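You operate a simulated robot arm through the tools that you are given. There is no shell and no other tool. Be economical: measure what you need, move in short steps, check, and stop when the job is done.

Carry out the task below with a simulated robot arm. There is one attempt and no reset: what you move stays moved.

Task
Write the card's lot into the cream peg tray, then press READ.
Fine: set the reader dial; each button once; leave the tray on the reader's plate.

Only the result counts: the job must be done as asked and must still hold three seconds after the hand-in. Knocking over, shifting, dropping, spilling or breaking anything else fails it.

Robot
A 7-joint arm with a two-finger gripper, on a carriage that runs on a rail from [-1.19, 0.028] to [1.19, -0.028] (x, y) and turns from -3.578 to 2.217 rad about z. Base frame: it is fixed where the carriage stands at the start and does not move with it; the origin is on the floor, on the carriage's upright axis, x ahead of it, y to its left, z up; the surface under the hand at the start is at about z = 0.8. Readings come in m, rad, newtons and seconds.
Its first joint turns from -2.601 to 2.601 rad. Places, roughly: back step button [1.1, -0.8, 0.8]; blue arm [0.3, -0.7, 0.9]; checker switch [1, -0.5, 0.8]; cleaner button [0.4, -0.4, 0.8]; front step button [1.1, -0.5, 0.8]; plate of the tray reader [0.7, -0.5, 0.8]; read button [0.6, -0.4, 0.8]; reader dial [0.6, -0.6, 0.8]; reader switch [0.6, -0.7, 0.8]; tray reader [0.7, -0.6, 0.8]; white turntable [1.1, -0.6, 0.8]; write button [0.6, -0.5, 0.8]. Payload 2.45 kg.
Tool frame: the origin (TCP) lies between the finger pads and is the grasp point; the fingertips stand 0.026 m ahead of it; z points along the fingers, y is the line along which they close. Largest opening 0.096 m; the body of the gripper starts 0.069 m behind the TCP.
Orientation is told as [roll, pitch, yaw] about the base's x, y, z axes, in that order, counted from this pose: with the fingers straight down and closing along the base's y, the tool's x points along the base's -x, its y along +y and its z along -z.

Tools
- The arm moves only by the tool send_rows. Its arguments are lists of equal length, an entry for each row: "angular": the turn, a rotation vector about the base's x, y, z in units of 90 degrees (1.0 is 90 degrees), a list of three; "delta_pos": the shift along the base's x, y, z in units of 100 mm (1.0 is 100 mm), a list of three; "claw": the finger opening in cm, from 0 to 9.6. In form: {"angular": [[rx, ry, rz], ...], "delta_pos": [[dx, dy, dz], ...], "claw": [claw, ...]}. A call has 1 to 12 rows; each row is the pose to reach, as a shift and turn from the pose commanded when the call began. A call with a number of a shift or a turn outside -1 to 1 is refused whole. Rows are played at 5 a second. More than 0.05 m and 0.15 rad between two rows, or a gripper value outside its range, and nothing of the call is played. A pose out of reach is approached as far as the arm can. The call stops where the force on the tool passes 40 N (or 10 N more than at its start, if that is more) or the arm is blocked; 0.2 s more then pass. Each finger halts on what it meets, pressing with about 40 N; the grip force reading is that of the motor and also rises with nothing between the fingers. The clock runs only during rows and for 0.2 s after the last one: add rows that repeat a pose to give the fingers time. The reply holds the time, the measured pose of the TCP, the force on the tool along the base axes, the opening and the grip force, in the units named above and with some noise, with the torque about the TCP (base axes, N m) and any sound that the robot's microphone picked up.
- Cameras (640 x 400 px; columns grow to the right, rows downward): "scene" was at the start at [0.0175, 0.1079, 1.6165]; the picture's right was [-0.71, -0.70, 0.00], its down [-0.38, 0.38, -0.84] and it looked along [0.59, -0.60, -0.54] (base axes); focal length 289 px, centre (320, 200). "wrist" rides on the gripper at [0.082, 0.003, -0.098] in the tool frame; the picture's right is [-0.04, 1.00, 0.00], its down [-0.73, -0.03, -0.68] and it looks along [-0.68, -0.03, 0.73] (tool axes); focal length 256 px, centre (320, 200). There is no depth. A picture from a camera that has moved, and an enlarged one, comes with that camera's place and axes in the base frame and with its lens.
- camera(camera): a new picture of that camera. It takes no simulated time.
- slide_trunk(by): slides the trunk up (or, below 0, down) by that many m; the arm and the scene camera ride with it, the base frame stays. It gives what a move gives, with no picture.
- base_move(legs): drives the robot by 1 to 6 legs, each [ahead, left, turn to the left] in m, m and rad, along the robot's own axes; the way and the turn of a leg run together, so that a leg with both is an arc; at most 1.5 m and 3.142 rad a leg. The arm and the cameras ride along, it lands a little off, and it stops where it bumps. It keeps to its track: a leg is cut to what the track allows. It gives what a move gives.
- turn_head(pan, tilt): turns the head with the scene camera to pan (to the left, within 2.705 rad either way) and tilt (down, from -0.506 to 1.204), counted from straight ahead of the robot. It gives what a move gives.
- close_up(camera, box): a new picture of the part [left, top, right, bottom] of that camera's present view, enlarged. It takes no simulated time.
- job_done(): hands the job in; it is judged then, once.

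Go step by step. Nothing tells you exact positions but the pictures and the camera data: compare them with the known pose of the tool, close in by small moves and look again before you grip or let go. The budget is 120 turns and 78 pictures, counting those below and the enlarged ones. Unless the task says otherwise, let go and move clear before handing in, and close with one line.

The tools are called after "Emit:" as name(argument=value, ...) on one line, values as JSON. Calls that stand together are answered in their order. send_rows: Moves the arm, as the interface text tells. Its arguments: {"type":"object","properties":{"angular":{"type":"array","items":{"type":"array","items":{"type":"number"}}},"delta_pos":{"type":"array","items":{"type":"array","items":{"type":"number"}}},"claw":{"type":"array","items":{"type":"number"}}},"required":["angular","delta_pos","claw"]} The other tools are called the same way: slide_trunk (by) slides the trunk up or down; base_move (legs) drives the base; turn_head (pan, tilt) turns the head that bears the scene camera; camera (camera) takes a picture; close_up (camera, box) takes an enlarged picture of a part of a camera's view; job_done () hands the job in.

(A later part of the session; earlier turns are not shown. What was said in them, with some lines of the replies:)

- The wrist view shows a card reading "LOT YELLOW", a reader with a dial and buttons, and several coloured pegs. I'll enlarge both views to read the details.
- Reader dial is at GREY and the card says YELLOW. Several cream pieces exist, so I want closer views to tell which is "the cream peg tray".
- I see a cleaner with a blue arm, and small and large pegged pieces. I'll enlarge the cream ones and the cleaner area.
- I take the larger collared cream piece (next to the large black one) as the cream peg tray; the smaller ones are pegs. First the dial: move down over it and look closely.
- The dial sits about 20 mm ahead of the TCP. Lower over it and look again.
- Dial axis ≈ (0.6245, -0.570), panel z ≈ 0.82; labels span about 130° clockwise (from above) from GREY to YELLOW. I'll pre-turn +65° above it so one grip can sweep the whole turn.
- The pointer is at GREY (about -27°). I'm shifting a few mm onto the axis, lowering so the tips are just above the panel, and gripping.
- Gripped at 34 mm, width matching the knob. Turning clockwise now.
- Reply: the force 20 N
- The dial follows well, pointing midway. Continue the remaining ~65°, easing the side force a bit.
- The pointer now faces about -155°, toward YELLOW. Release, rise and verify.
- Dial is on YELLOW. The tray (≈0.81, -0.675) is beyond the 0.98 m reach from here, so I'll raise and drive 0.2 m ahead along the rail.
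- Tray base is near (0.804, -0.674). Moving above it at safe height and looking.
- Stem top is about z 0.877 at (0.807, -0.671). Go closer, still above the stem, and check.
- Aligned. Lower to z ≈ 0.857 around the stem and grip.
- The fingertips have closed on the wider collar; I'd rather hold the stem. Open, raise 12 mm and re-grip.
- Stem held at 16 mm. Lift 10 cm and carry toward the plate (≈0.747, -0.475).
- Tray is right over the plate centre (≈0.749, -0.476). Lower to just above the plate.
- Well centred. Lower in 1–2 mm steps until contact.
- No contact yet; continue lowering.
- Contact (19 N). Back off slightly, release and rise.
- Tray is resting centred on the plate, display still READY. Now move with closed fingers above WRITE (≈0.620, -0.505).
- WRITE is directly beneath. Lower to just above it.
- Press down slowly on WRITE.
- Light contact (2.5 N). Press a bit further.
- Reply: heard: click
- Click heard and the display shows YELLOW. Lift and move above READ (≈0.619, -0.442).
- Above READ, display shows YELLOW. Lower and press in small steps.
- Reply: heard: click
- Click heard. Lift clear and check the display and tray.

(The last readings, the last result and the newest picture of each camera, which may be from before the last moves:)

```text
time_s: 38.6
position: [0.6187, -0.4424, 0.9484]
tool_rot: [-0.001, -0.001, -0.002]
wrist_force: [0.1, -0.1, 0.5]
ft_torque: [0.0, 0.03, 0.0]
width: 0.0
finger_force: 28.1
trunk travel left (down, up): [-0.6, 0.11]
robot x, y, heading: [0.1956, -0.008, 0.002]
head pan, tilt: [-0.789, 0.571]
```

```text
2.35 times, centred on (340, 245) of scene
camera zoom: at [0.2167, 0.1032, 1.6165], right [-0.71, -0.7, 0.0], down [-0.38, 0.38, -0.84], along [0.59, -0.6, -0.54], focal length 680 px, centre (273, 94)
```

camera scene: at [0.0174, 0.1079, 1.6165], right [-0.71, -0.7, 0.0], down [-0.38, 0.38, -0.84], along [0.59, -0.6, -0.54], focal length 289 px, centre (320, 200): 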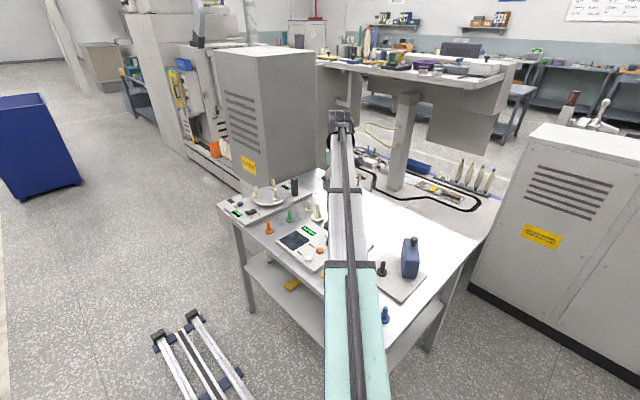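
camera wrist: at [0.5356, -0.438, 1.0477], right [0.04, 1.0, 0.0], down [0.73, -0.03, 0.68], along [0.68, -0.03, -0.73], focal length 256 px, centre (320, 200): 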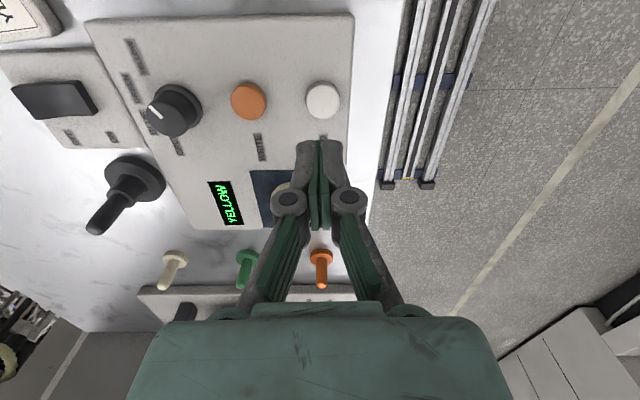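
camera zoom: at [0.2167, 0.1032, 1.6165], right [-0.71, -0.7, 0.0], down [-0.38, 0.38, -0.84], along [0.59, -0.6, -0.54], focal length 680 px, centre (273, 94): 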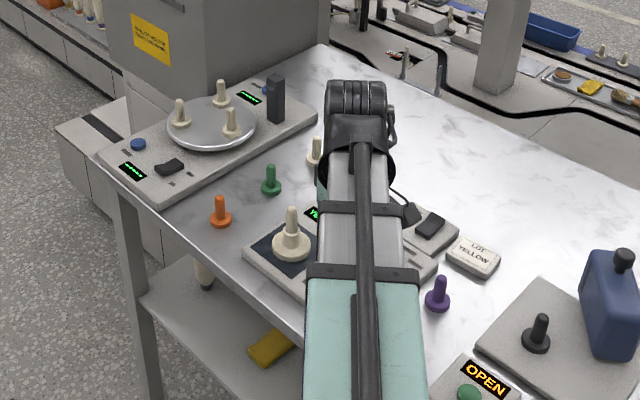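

The reader shows YELLOW after READ, the tray stands on the plate, and the arm is clear. Handing in.

Emit:
job_done()

```text
The job is handed in.
```

I set the dial to YELLOW, put the cream peg tray on the reader plate, and pressed WRITE and READ once each. The reader display shows YELLOW, though I inferred the tray was the larger collared cream piece because nothing labels it.
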